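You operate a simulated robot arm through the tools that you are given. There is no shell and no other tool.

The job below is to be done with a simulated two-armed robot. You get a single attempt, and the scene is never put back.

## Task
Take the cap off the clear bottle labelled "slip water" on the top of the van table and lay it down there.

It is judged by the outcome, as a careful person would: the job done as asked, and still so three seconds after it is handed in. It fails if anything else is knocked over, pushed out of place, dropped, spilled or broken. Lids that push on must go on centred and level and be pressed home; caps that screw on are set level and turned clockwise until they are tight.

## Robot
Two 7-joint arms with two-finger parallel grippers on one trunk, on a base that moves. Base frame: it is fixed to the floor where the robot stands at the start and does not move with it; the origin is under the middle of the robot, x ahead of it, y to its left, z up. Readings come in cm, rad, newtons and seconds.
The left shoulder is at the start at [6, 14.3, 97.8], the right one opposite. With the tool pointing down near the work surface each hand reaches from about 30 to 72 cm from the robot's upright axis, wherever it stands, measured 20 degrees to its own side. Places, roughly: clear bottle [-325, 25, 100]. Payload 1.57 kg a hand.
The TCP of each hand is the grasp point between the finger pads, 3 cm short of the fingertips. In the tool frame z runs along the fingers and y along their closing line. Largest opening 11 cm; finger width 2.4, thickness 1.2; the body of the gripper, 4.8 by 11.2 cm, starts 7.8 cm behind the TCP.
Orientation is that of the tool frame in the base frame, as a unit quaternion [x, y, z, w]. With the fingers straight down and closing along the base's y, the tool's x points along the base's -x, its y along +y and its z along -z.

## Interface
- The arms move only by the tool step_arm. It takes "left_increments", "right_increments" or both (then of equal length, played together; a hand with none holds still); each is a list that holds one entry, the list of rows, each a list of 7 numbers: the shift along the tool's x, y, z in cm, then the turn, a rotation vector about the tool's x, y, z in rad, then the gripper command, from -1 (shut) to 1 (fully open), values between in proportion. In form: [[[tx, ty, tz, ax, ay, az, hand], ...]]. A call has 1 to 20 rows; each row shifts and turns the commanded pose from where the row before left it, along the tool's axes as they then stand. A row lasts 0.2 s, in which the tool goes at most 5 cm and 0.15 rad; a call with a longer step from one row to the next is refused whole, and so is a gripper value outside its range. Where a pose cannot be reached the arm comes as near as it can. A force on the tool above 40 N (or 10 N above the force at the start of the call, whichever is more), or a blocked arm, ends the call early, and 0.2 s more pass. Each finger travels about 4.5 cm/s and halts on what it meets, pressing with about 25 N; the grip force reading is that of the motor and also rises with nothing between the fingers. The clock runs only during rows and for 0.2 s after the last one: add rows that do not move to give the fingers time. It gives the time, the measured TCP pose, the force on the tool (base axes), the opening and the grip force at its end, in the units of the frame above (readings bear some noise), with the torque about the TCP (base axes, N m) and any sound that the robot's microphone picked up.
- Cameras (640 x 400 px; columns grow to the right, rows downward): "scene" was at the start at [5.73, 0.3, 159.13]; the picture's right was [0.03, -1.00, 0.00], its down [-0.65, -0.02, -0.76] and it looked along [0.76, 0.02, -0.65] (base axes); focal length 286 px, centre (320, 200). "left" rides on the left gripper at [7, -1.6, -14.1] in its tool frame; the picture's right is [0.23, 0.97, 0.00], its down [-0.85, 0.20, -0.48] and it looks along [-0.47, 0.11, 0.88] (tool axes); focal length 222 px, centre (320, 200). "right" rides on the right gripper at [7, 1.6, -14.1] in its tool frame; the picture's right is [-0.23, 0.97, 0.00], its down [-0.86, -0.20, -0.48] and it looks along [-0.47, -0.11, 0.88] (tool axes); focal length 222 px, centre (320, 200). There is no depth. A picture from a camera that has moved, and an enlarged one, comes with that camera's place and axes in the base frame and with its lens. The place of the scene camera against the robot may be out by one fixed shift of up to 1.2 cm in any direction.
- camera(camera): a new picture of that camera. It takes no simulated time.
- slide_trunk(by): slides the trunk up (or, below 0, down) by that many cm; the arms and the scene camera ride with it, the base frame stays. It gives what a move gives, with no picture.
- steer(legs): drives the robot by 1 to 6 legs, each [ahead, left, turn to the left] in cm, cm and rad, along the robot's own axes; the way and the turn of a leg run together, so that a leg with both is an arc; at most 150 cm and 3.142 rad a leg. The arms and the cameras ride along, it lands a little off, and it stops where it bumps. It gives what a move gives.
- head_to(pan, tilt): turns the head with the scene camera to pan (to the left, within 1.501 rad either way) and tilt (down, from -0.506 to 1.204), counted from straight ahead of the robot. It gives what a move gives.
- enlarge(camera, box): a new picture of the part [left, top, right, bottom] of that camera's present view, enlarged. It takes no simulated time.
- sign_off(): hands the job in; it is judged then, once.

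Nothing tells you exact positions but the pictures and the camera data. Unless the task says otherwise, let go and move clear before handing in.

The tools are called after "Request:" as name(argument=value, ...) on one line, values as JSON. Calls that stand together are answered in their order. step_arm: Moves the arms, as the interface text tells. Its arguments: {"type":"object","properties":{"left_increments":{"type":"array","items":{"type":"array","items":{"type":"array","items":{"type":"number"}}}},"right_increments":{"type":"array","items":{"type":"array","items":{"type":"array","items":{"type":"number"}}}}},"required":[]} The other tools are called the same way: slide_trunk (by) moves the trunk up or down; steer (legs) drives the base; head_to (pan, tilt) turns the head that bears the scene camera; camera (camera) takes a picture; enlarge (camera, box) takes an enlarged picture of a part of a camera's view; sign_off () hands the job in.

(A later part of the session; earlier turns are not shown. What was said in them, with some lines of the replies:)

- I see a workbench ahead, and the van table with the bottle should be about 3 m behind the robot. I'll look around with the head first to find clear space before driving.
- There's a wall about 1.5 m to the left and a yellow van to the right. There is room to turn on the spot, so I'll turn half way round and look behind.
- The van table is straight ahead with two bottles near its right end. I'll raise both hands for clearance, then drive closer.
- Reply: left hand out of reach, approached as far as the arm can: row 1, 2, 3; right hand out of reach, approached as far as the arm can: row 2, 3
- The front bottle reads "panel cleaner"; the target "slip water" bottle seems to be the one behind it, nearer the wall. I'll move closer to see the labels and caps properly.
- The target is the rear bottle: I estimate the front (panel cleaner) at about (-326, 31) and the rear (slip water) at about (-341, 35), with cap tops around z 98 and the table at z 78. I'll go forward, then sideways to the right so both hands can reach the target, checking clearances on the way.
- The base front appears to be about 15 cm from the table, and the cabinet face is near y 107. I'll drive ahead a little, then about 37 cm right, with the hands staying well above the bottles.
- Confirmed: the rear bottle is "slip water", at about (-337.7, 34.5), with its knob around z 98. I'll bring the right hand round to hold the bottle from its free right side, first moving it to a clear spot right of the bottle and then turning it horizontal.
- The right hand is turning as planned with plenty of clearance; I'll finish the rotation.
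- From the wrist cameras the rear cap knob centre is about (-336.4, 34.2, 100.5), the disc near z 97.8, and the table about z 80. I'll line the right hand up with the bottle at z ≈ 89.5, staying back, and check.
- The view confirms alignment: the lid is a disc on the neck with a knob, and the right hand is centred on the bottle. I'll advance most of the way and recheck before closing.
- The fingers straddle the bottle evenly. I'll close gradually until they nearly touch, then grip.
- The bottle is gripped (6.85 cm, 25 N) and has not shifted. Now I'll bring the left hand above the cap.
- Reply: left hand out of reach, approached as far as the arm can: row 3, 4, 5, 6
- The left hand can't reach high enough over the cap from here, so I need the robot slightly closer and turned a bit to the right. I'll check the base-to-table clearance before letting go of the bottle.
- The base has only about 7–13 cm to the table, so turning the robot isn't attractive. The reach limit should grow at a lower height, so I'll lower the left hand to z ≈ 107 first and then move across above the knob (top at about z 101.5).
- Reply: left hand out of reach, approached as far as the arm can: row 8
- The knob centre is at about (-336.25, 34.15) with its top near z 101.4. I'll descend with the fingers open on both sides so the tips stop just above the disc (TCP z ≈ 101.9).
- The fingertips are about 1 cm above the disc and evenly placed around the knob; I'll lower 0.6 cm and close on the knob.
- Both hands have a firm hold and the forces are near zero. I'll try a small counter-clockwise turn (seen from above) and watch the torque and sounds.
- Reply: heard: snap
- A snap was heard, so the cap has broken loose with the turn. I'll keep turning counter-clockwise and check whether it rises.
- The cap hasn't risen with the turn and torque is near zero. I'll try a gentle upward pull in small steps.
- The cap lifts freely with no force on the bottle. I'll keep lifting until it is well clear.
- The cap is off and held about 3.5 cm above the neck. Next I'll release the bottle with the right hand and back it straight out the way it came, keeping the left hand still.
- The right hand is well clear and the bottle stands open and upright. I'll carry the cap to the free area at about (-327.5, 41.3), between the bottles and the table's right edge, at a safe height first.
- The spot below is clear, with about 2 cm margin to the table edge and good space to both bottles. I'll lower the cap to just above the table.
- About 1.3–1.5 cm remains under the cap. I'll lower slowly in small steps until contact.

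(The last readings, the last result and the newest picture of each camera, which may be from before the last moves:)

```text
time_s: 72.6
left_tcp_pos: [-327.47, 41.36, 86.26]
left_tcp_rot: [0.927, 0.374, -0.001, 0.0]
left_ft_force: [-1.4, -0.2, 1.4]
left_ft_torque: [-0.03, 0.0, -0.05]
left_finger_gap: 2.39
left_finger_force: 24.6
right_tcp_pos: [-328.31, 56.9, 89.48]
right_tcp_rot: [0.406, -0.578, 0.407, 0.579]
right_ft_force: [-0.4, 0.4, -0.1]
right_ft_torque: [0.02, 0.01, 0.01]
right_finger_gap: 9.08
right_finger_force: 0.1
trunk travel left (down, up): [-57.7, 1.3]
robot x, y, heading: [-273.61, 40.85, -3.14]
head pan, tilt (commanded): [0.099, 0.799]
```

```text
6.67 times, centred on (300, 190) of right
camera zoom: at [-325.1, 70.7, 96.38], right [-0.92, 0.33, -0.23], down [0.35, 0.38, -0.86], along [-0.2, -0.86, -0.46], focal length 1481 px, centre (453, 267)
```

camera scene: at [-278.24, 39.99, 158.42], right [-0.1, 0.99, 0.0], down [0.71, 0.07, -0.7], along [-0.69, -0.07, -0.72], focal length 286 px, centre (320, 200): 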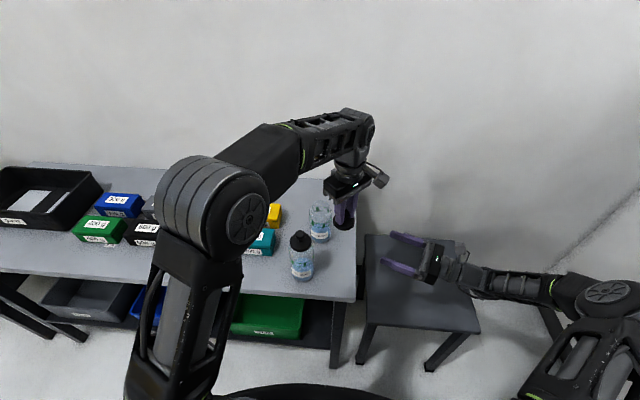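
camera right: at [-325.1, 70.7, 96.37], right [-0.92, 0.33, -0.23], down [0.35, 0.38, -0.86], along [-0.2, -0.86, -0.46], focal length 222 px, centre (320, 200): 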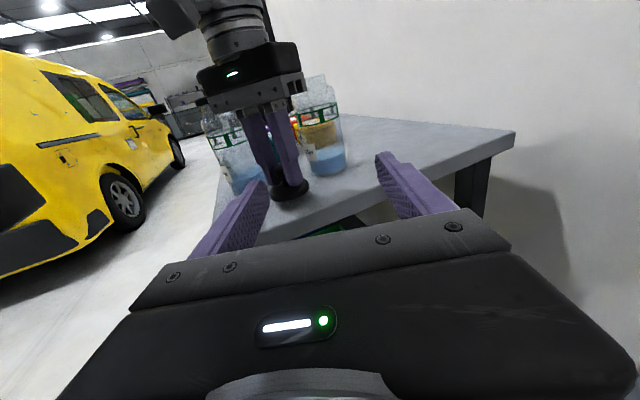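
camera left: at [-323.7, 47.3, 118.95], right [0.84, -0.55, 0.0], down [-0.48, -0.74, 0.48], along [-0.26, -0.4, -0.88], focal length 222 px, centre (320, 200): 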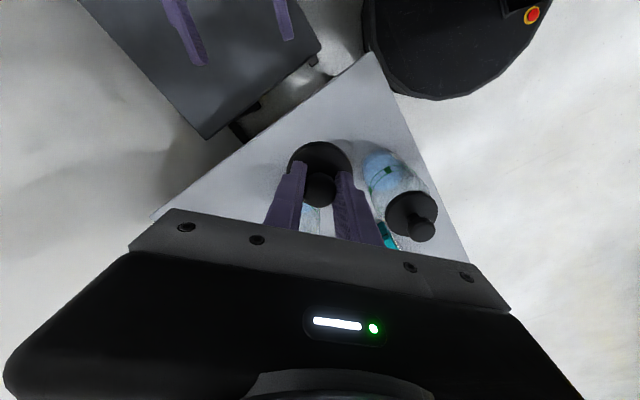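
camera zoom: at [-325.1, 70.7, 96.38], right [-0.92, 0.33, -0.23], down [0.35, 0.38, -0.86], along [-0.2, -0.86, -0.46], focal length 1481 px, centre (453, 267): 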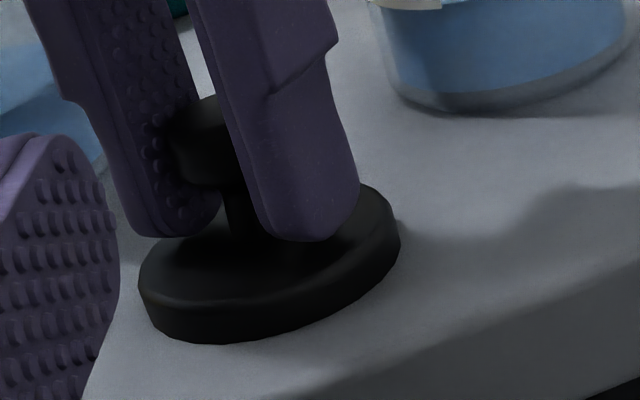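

Request:
step_arm(left_increments=[[[0, 0, 0.1, 0, 0, 0, -0.75], [0, 0, 0.1, 0, 0, 0, -0.75], [0, 0, 0, 0, 0, 0, -0.75]]])

Request:
enlarge(camera="right", box=[260, 160, 340, 220])

```text
time_s: 73.4
left_tcp_pos: [-327.63, 41.31, 86.13]
left_tcp_rot: [0.928, 0.373, -0.003, -0.002]
left_ft_force: [-1.1, -1.9, 17.9]
left_ft_torque: [-0.11, 0.04, -0.01]
left_finger_gap: 2.35
left_finger_force: 24.9
right_tcp_pos: [-328.16, 56.77, 89.51]
right_tcp_rot: [0.407, -0.578, 0.407, 0.579]
right_ft_force: [-0.1, 0.6, 0.5]
right_ft_torque: [-0.02, 0.0, -0.01]
right_finger_gap: 9.11
right_finger_force: 0.2
trunk travel left (down, up): [-57.7, 1.3]
robot x, y, heading: [-273.17, 40.71, -3.136]
head pan, tilt (commanded): [0.099, 0.799]
```

```text
6.67 times, centred on (300, 190) of right
camera zoom: at [-325.02, 70.69, 96.45], right [-0.92, 0.33, -0.23], down [0.35, 0.38, -0.86], along [-0.2, -0.86, -0.46], focal length 1481 px, centre (453, 267)
```

zoom: 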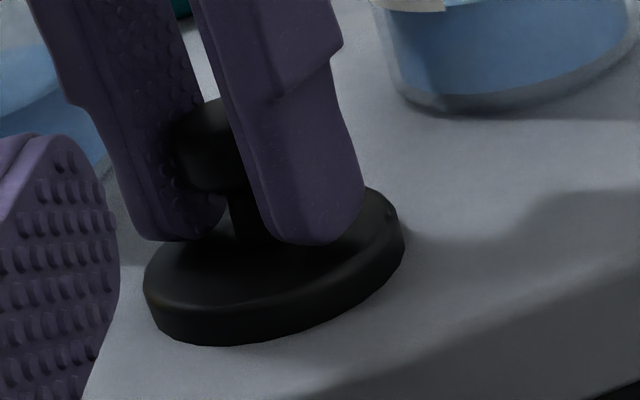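

Contact: the cap is on the table (18 N upward). I'll ease off slightly and open the fingers slowly.

Request:
step_arm(left_increments=[[[0, 0, -0.12, 0, 0, 0, -0.75], [0, 0, 0, 0, 0, 0, -0.75]]])

Request:
step_arm(left_increments=[[[0, 0, 0, 0, 0, 0, -0.55], [0, 0, 0, 0, 0, 0, -0.5], [0, 0, 0, 0, 0, 0, -0.45], [0, 0, 0, 0, 0, 0, -0.35], [0, 0, 0, 0, 0, 0, -0.2], [0, 0, 0, 0, 0, 0, -0.1], [0, 0, 0, 0, 0, 0, -0.1]]])

Request:
enlarge(camera="right", box=[230, 130, 350, 230])

Request:
camera(camera="left")

```text
time_s: 74.0
left_tcp_pos: [-327.57, 41.24, 86.23]
left_tcp_rot: [0.928, 0.372, -0.001, -0.001]
left_ft_force: [-2.8, 0.3, 12.4]
left_ft_torque: [-0.03, 0.13, 0.0]
left_finger_gap: 2.36
left_finger_force: 25.3
right_tcp_pos: [-328.33, 56.93, 89.63]
right_tcp_rot: [0.405, -0.578, 0.407, 0.58]
right_ft_force: [-0.4, -0.6, 0.5]
right_ft_torque: [0.02, -0.02, -0.04]
right_finger_gap: 9.09
right_finger_force: 0.0
trunk travel left (down, up): [-57.7, 1.3]
robot x, y, heading: [-273.2, 41.1, -3.14]
head pan, tilt (commanded): [0.099, 0.799]
```

```text
time_s: 75.6
left_tcp_pos: [-327.5, 41.36, 86.16]
left_tcp_rot: [0.928, 0.372, -0.001, -0.001]
left_ft_force: [0.4, 0.2, -0.2]
left_ft_torque: [0.03, 0.01, 0.01]
left_finger_gap: 4.96
left_finger_force: 0.0
right_tcp_pos: [-328.3, 56.83, 89.41]
right_tcp_rot: [0.406, -0.578, 0.408, 0.579]
right_ft_force: [-0.4, -0.5, -0.1]
right_ft_torque: [-0.04, -0.04, -0.04]
right_finger_gap: 9.09
right_finger_force: 0.1
trunk travel left (down, up): [-57.7, 1.3]
robot x, y, heading: [-273.38, 40.72, -3.137]
head pan, tilt (commanded): [0.099, 0.799]
```

```text
4.00 times, centred on (290, 180) of right
camera zoom: at [-325.11, 70.7, 96.37], right [-0.92, 0.33, -0.23], down [0.35, 0.38, -0.86], along [-0.2, -0.86, -0.46], focal length 888 px, centre (440, 280)
```

zoom: 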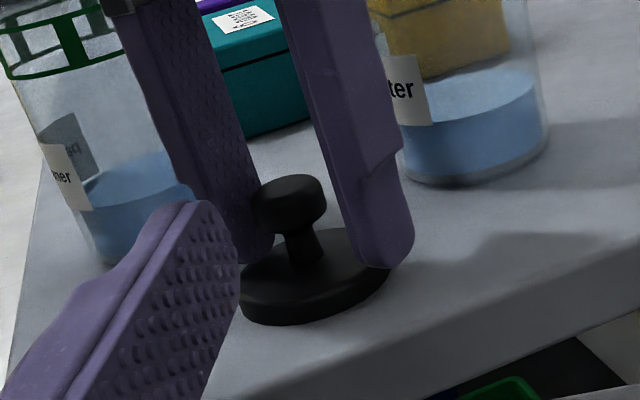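

```text
taken
camera left: at [-323.72, 47.27, 100.27], right [0.84, -0.55, 0.0], down [-0.48, -0.74, 0.48], along [-0.26, -0.4, -0.88], focal length 222 px, centre (320, 200)
```

left: 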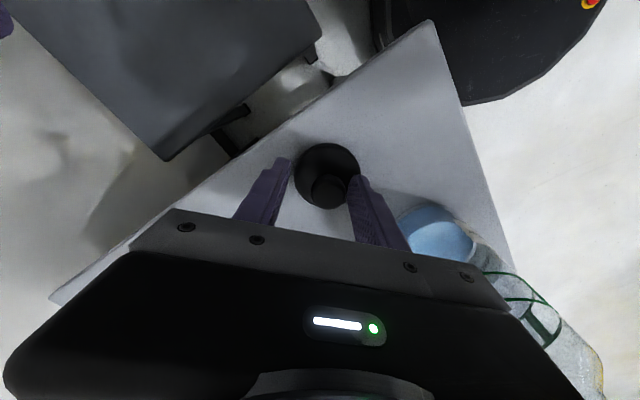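

The cap stands flat on the table, released. I'll lift the left hand straight up, then check everything.

Request:
step_arm(left_increments=[[[0, 0, -0.5, 0, 0, 0, -0.1], [0, 0, -1.5, 0, 0, 0, -0.1], [0, 0, -2.5, 0, 0, 0, -0.1], [0, 0, -3, 0, 0, 0, -0.1], [0, 0, -3, 0, 0, 0, -0.1], [0, 0, -3, 0, 0, 0, -0.1], [0, 0, -3, 0, 0, 0, -0.1], [0, 0, -3, 0, 0, 0, -0.1]]])

Request:
camera(camera="right")

Request:
camera(camera="left")

Request:
camera(camera="scene")

```text
time_s: 77.4
left_tcp_pos: [-327.68, 41.2, 105.73]
left_tcp_rot: [0.928, 0.373, -0.001, -0.001]
left_ft_force: [-0.8, -0.4, -1.0]
left_ft_torque: [-0.02, 0.0, -0.01]
left_finger_gap: 4.94
left_finger_force: 0.1
right_tcp_pos: [-328.19, 56.82, 89.55]
right_tcp_rot: [0.407, -0.578, 0.407, 0.578]
right_ft_force: [-0.6, -0.3, 0.6]
right_ft_torque: [-0.01, -0.01, 0.0]
right_finger_gap: 9.07
right_finger_force: 0.1
trunk travel left (down, up): [-57.7, 1.3]
robot x, y, heading: [-273.15, 40.76, -3.142]
head pan, tilt (commanded): [0.099, 0.799]
```

```text
taken
camera right: at [-325.09, 70.7, 96.38], right [-0.92, 0.33, -0.23], down [0.35, 0.38, -0.86], along [-0.2, -0.86, -0.46], focal length 222 px, centre (320, 200)
```

right: 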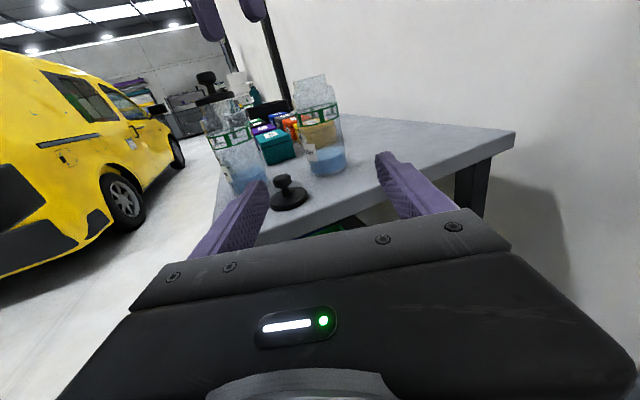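

```text
taken
camera left: at [-323.74, 47.24, 119.78], right [0.84, -0.55, 0.0], down [-0.48, -0.74, 0.48], along [-0.26, -0.4, -0.88], focal length 222 px, centre (320, 200)
```

left: 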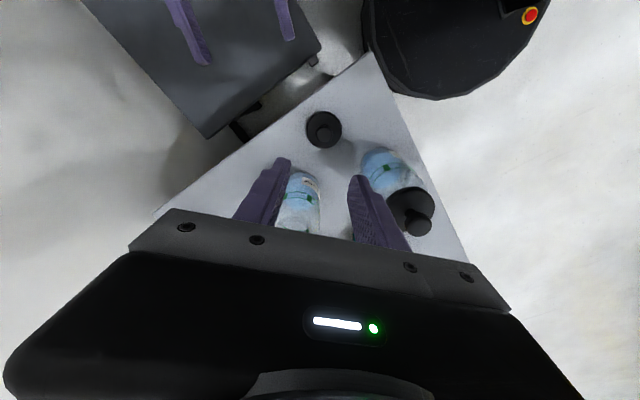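

```text
taken
camera scene: at [-278.21, 39.97, 158.42], right [-0.1, 0.99, 0.0], down [0.71, 0.07, -0.7], along [-0.69, -0.07, -0.72], focal length 286 px, centre (320, 200)
```

scene: 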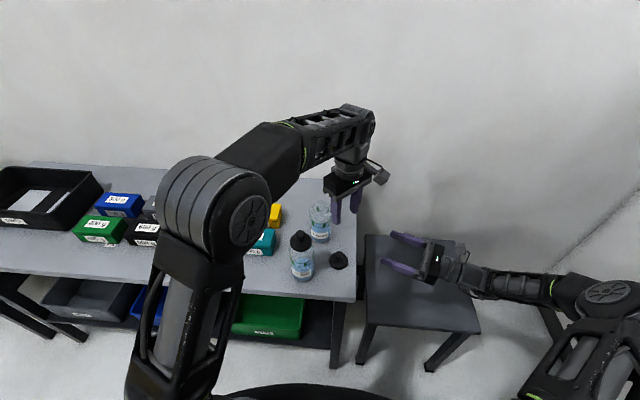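

The cap lies flat on the table, the open bottle and everything else stand as before. I'll draw the left hand back clear of the table area and take a final look.

Request:
step_arm(left_increments=[[[0, 0, -2, 0, 0, 0, -0.1], [0, 0, -2, 0, 0, 0, -0.1], [1.8, 1.73, 0, 0, 0, 0, -0.1], [1.8, 1.73, 0, 0, 0, 0, -0.1], [1.8, 1.73, 0, 0, 0, 0, -0.1], [1.8, 1.73, 0, 0, 0, 0, -0.1], [0, 0, 0, 0, 0, 0, -0.1]]])

Request:
enlarge(camera="scene", box=[220, 170, 400, 290])

Request:
enlarge(camera="right", box=[180, 60, 380, 230])

```text
time_s: 79.0
left_tcp_pos: [-317.59, 41.21, 109.54]
left_tcp_rot: [0.928, 0.373, -0.002, -0.001]
left_ft_force: [0.7, -0.2, 0.4]
left_ft_torque: [0.0, -0.02, 0.01]
left_finger_gap: 4.94
left_finger_force: 0.0
right_tcp_pos: [-328.34, 56.86, 89.46]
right_tcp_rot: [0.406, -0.579, 0.406, 0.579]
right_ft_force: [0.2, 0.2, 0.2]
right_ft_torque: [-0.02, 0.0, 0.0]
right_finger_gap: 9.04
right_finger_force: 0.0
trunk travel left (down, up): [-57.7, 1.3]
robot x, y, heading: [-272.9, 40.75, -3.134]
head pan, tilt (commanded): [0.099, 0.799]
```

```text
3.33 times, centred on (310, 230) of scene
camera zoom: at [-278.27, 39.99, 158.41], right [-0.1, 0.99, 0.0], down [0.71, 0.07, -0.7], along [-0.69, -0.07, -0.72], focal length 954 px, centre (353, 100)
```

zoom: 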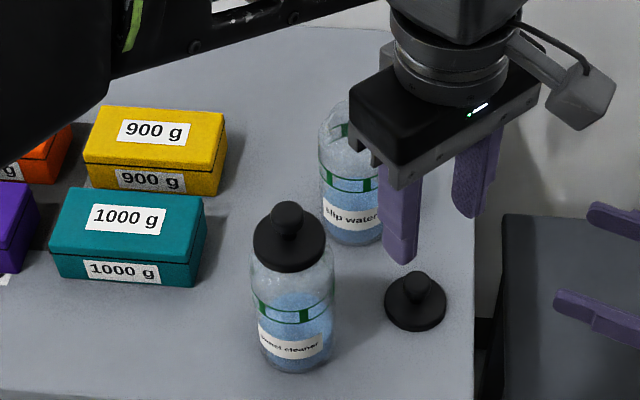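

```text
2.35 times, centred on (280, 145) of right
camera zoom: at [-325.13, 70.71, 96.35], right [-0.92, 0.33, -0.23], down [0.35, 0.38, -0.86], along [-0.2, -0.86, -0.46], focal length 523 px, centre (414, 329)
```

zoom: 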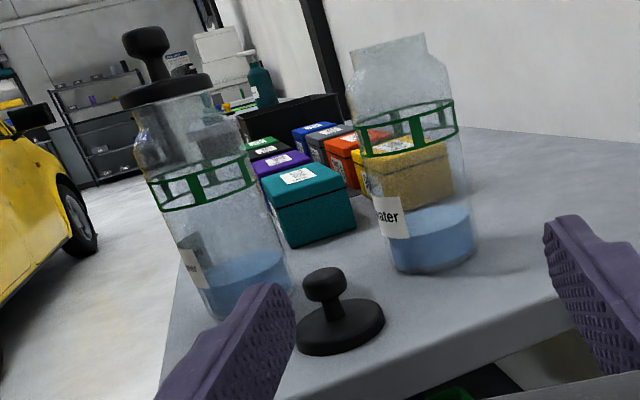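

The "slip water" bottle stands open and upright, its cap lies flat on the table about 2 cm in from the right edge, and nothing else has moved. Both hands are empty and clear, so I'm handing in.

Request:
sign_off()

```text
The job is handed in.
```

The cap is off the "slip water" bottle and lies flat on the van table, to the right of the two bottles. The bottle is upright where it stood, and nothing else looked moved in the last pictures before I handed the job in.

I held the bottle with the right hand and turned the cap with the left. It gave a snap at the first small counter-clockwise turn, which I took to be the cap coming loose, and then lifted off with almost no force. I saw no damage to the cap or bottle. Both hands let go and moved clear before I handed in.
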